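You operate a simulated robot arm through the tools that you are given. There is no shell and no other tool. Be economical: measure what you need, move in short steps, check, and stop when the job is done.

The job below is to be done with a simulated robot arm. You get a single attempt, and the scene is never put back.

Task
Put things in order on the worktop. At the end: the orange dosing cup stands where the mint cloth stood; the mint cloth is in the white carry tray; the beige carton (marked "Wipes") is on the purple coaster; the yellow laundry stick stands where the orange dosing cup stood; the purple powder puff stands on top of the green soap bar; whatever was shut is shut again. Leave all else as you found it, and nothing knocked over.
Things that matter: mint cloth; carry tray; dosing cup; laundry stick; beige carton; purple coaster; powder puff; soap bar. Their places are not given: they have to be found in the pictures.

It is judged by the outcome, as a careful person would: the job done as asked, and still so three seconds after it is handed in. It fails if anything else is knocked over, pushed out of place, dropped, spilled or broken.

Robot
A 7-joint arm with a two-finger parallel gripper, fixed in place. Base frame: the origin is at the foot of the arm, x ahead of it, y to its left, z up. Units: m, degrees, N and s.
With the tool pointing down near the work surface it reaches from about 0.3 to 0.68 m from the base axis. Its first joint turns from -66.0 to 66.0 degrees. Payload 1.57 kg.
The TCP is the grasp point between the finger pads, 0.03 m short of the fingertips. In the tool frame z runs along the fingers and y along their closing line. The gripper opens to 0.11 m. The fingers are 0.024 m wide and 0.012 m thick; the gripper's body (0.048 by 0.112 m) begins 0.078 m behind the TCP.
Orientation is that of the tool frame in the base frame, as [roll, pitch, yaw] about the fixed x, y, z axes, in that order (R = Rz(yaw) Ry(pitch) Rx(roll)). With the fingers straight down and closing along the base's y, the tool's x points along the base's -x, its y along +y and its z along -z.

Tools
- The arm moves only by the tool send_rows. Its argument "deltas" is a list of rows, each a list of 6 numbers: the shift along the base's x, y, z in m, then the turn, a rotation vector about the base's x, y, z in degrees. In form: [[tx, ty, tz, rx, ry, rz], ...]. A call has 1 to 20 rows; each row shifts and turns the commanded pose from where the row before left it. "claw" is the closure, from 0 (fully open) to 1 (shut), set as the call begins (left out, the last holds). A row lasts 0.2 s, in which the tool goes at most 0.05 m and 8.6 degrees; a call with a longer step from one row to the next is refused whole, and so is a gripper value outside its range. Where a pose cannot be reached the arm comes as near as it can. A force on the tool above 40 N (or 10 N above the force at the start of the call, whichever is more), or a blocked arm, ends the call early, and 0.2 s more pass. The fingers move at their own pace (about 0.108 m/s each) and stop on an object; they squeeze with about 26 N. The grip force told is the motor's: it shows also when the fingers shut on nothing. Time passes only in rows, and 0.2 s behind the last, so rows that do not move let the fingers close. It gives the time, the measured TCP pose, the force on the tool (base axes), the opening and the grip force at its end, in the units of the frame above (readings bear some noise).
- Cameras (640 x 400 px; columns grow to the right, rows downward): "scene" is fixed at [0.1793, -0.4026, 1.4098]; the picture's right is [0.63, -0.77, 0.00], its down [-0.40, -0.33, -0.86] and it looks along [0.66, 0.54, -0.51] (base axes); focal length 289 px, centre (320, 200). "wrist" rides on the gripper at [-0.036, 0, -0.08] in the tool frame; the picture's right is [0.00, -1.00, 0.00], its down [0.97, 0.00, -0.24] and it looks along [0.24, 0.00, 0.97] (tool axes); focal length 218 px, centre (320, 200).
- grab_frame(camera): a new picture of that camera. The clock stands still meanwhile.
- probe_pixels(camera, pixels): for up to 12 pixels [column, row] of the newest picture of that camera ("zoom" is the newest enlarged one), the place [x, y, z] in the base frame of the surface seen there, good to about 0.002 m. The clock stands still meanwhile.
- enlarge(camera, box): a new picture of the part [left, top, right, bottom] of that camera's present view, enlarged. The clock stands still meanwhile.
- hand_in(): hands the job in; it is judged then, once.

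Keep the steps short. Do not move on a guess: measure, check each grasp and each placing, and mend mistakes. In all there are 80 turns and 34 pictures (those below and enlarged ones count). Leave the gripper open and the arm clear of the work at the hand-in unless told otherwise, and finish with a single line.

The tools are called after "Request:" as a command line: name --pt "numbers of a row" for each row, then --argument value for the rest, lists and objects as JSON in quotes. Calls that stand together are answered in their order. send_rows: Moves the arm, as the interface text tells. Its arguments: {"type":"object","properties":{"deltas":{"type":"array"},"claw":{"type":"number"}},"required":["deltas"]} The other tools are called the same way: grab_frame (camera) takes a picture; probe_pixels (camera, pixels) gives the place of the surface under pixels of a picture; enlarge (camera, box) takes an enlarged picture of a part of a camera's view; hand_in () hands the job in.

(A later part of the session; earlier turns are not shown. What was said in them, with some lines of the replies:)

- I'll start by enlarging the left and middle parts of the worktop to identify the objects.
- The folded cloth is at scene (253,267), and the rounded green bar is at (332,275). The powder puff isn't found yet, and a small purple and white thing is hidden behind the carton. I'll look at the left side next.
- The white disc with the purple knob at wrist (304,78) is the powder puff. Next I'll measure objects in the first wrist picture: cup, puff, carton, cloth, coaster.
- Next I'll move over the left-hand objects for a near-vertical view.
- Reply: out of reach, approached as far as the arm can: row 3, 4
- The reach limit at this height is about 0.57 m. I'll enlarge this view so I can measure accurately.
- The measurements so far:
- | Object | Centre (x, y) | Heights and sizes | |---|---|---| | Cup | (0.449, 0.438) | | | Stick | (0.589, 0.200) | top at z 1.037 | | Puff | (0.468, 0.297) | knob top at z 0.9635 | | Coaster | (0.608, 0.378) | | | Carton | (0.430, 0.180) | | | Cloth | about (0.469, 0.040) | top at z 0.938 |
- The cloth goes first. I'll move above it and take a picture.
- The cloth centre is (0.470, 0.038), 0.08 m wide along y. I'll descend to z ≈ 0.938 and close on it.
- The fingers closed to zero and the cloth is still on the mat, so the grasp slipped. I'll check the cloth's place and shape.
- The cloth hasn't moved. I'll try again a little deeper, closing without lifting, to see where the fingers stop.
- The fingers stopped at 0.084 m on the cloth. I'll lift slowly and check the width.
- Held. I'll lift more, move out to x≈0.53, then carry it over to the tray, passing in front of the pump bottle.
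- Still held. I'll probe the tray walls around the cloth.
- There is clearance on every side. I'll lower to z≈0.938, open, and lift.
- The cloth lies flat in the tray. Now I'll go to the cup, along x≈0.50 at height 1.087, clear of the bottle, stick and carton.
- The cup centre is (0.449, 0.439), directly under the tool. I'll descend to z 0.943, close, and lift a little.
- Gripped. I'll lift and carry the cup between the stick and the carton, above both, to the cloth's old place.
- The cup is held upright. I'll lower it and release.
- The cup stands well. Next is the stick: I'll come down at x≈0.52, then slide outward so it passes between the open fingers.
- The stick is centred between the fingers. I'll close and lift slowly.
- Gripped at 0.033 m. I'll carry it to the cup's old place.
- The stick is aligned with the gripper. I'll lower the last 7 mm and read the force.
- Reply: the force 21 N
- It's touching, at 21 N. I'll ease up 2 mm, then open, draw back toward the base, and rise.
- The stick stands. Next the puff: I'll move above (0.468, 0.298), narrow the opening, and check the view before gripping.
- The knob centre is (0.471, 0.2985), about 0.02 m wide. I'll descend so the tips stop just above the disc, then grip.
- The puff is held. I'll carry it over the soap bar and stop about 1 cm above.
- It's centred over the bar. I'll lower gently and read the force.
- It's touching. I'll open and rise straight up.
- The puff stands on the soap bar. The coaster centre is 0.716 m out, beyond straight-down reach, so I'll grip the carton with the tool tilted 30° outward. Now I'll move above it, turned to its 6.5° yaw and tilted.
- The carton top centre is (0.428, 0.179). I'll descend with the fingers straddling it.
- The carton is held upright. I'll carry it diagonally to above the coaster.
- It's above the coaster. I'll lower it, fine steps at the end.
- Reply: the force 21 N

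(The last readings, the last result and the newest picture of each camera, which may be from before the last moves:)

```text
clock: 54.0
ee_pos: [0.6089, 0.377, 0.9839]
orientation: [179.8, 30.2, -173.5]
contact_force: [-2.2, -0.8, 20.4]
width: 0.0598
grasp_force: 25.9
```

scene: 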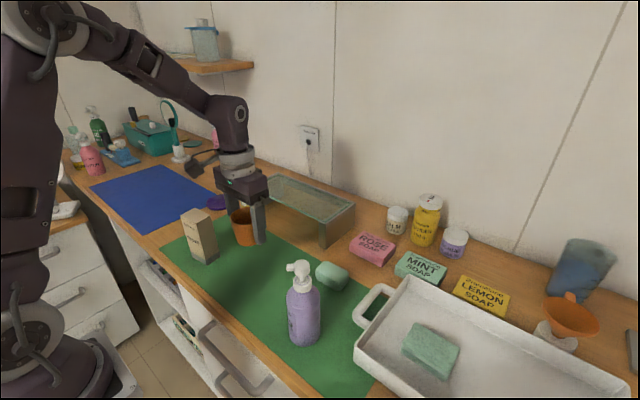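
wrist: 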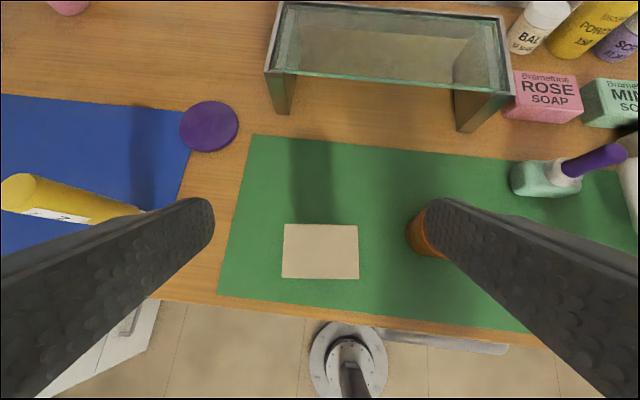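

It's firmly down. I'll ease up 1 mm, open, and back out along the finger direction.

Request:
send_rows --pt "0 0 0.001 0 0 0" --pt "0 0 0 0 0 0"

Request:
send_rows --pt "0 0 0 0 0 0" --pt "0 0 0 0 0 0" --pt "0 0 0 0 0 0" --pt "-0.0124 -0.0014 0.0216 0 0 0" --pt "-0.02 -0.0023 0.0346 0 0 0" --pt "-0.02 -0.0023 0.0346 0 0 0" --pt "-0.025 -0.01 0.025 0 0 0" --pt "-0.03 -0.02 0.02 0 0 0" --pt "-0.03 -0.02 0.02 0 0 0" --pt "-0.03 -0.02 0.02 0 0 0" --claw 0

Request:
grab_frame --camera "scene"

Request:
grab_frame --camera "wrist"

```text
clock: 54.6
ee_pos: [0.6082, 0.3777, 0.983]
orientation: [-179.9, 30.1, -173.5]
contact_force: [3.3, 2.2, 16.1]
width: 0.0593
grasp_force: 25.8
```

```text
clock: 56.8
ee_pos: [0.4398, 0.2981, 1.1573]
orientation: [-180.0, 30.0, -173.5]
contact_force: [-0.7, 0.0, -0.1]
width: 0.1098
grasp_force: 0.1
```

```text
5 pictures are left
```

scene: 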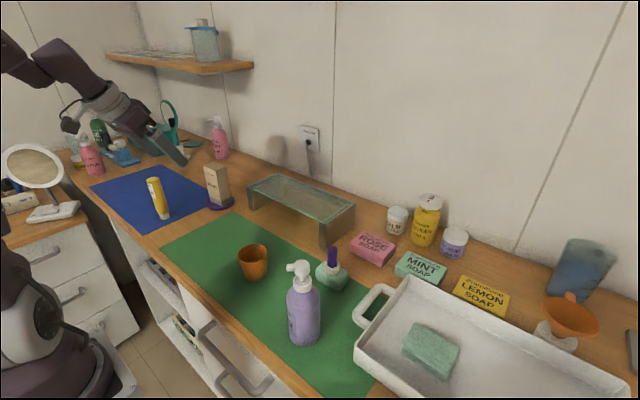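

```text
4 pictures are left
```

wrist: 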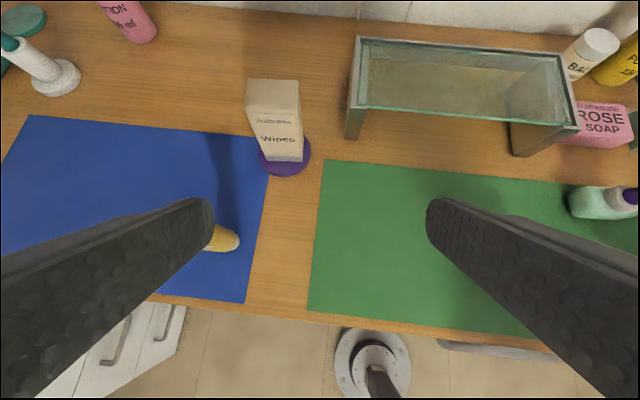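

Everything looks placed. I'll check the carton on the coaster closely.

Request:
enlarge --camera "scene" --box '[140, 150, 268, 230]'

Request:
probe_pixels --camera "wrist" --pixels '[[249, 82], [297, 82], [298, 108], [249, 109], [266, 158], [300, 160], [270, 172], [305, 168], [262, 155]]'

```text
5.00 times, centred on (204, 190) of scene
```

zoom: 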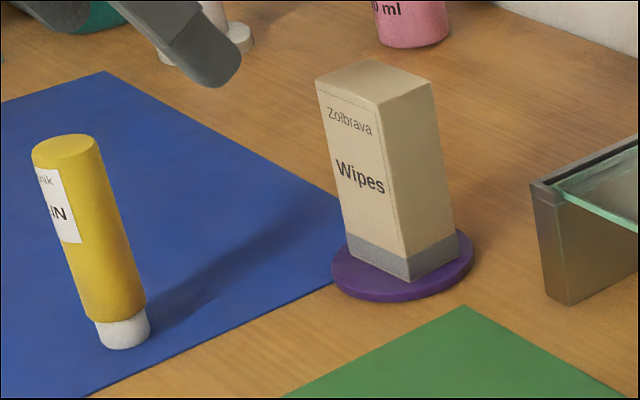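

```text
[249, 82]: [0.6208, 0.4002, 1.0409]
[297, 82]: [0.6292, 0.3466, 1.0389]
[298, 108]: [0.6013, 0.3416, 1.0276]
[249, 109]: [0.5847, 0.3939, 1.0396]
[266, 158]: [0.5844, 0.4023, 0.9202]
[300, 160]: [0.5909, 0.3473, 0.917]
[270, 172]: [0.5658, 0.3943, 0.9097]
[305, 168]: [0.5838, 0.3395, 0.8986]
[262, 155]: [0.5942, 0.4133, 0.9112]
```

The carton stands level at (0.607, 0.373), fully on the coaster. Nothing was opened, so nothing needs shutting. I'll return the arm to its starting pose.

Request:
send_rows --pt "-0.02 -0.004 0.02 -0.849 7.45 0" --pt "-0.02 -0.004 0.02 -0.849 7.45 0" --pt "-0.02 -0.004 0.02 -0.849 7.45 0" --pt "-0.02 -0.004 0.015 -0.849 7.45 0" --pt "-0.02 -0.004 0.01 0 0 -6.5" --pt "-0.012 -0.004 0 0 0 0" --pt "0 0 0 0 0 0" --pt "0 0 0 0 0 0"

Request:
grab_frame --camera "scene"

```text
clock: 58.6
ee_pos: [0.3288, 0.2771, 1.2431]
orientation: [180.0, 0.0, 180.0]
contact_force: [-0.4, 0.4, 0.0]
width: 0.1102
grasp_force: 0.0
```

```text
2 pictures are left
```

scene: 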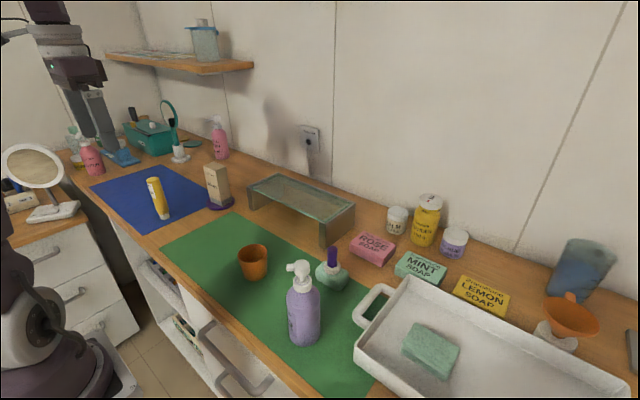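

All five objects are in place, nothing else has moved, and the arm is clear with the gripper open, so I'm handing in.

Request:
hand_in

```text
The job is handed in.
```

The job is handed in: the cup, cloth, carton, stick and puff are each where you asked, nothing was knocked over, and nothing had to be opened or shut.
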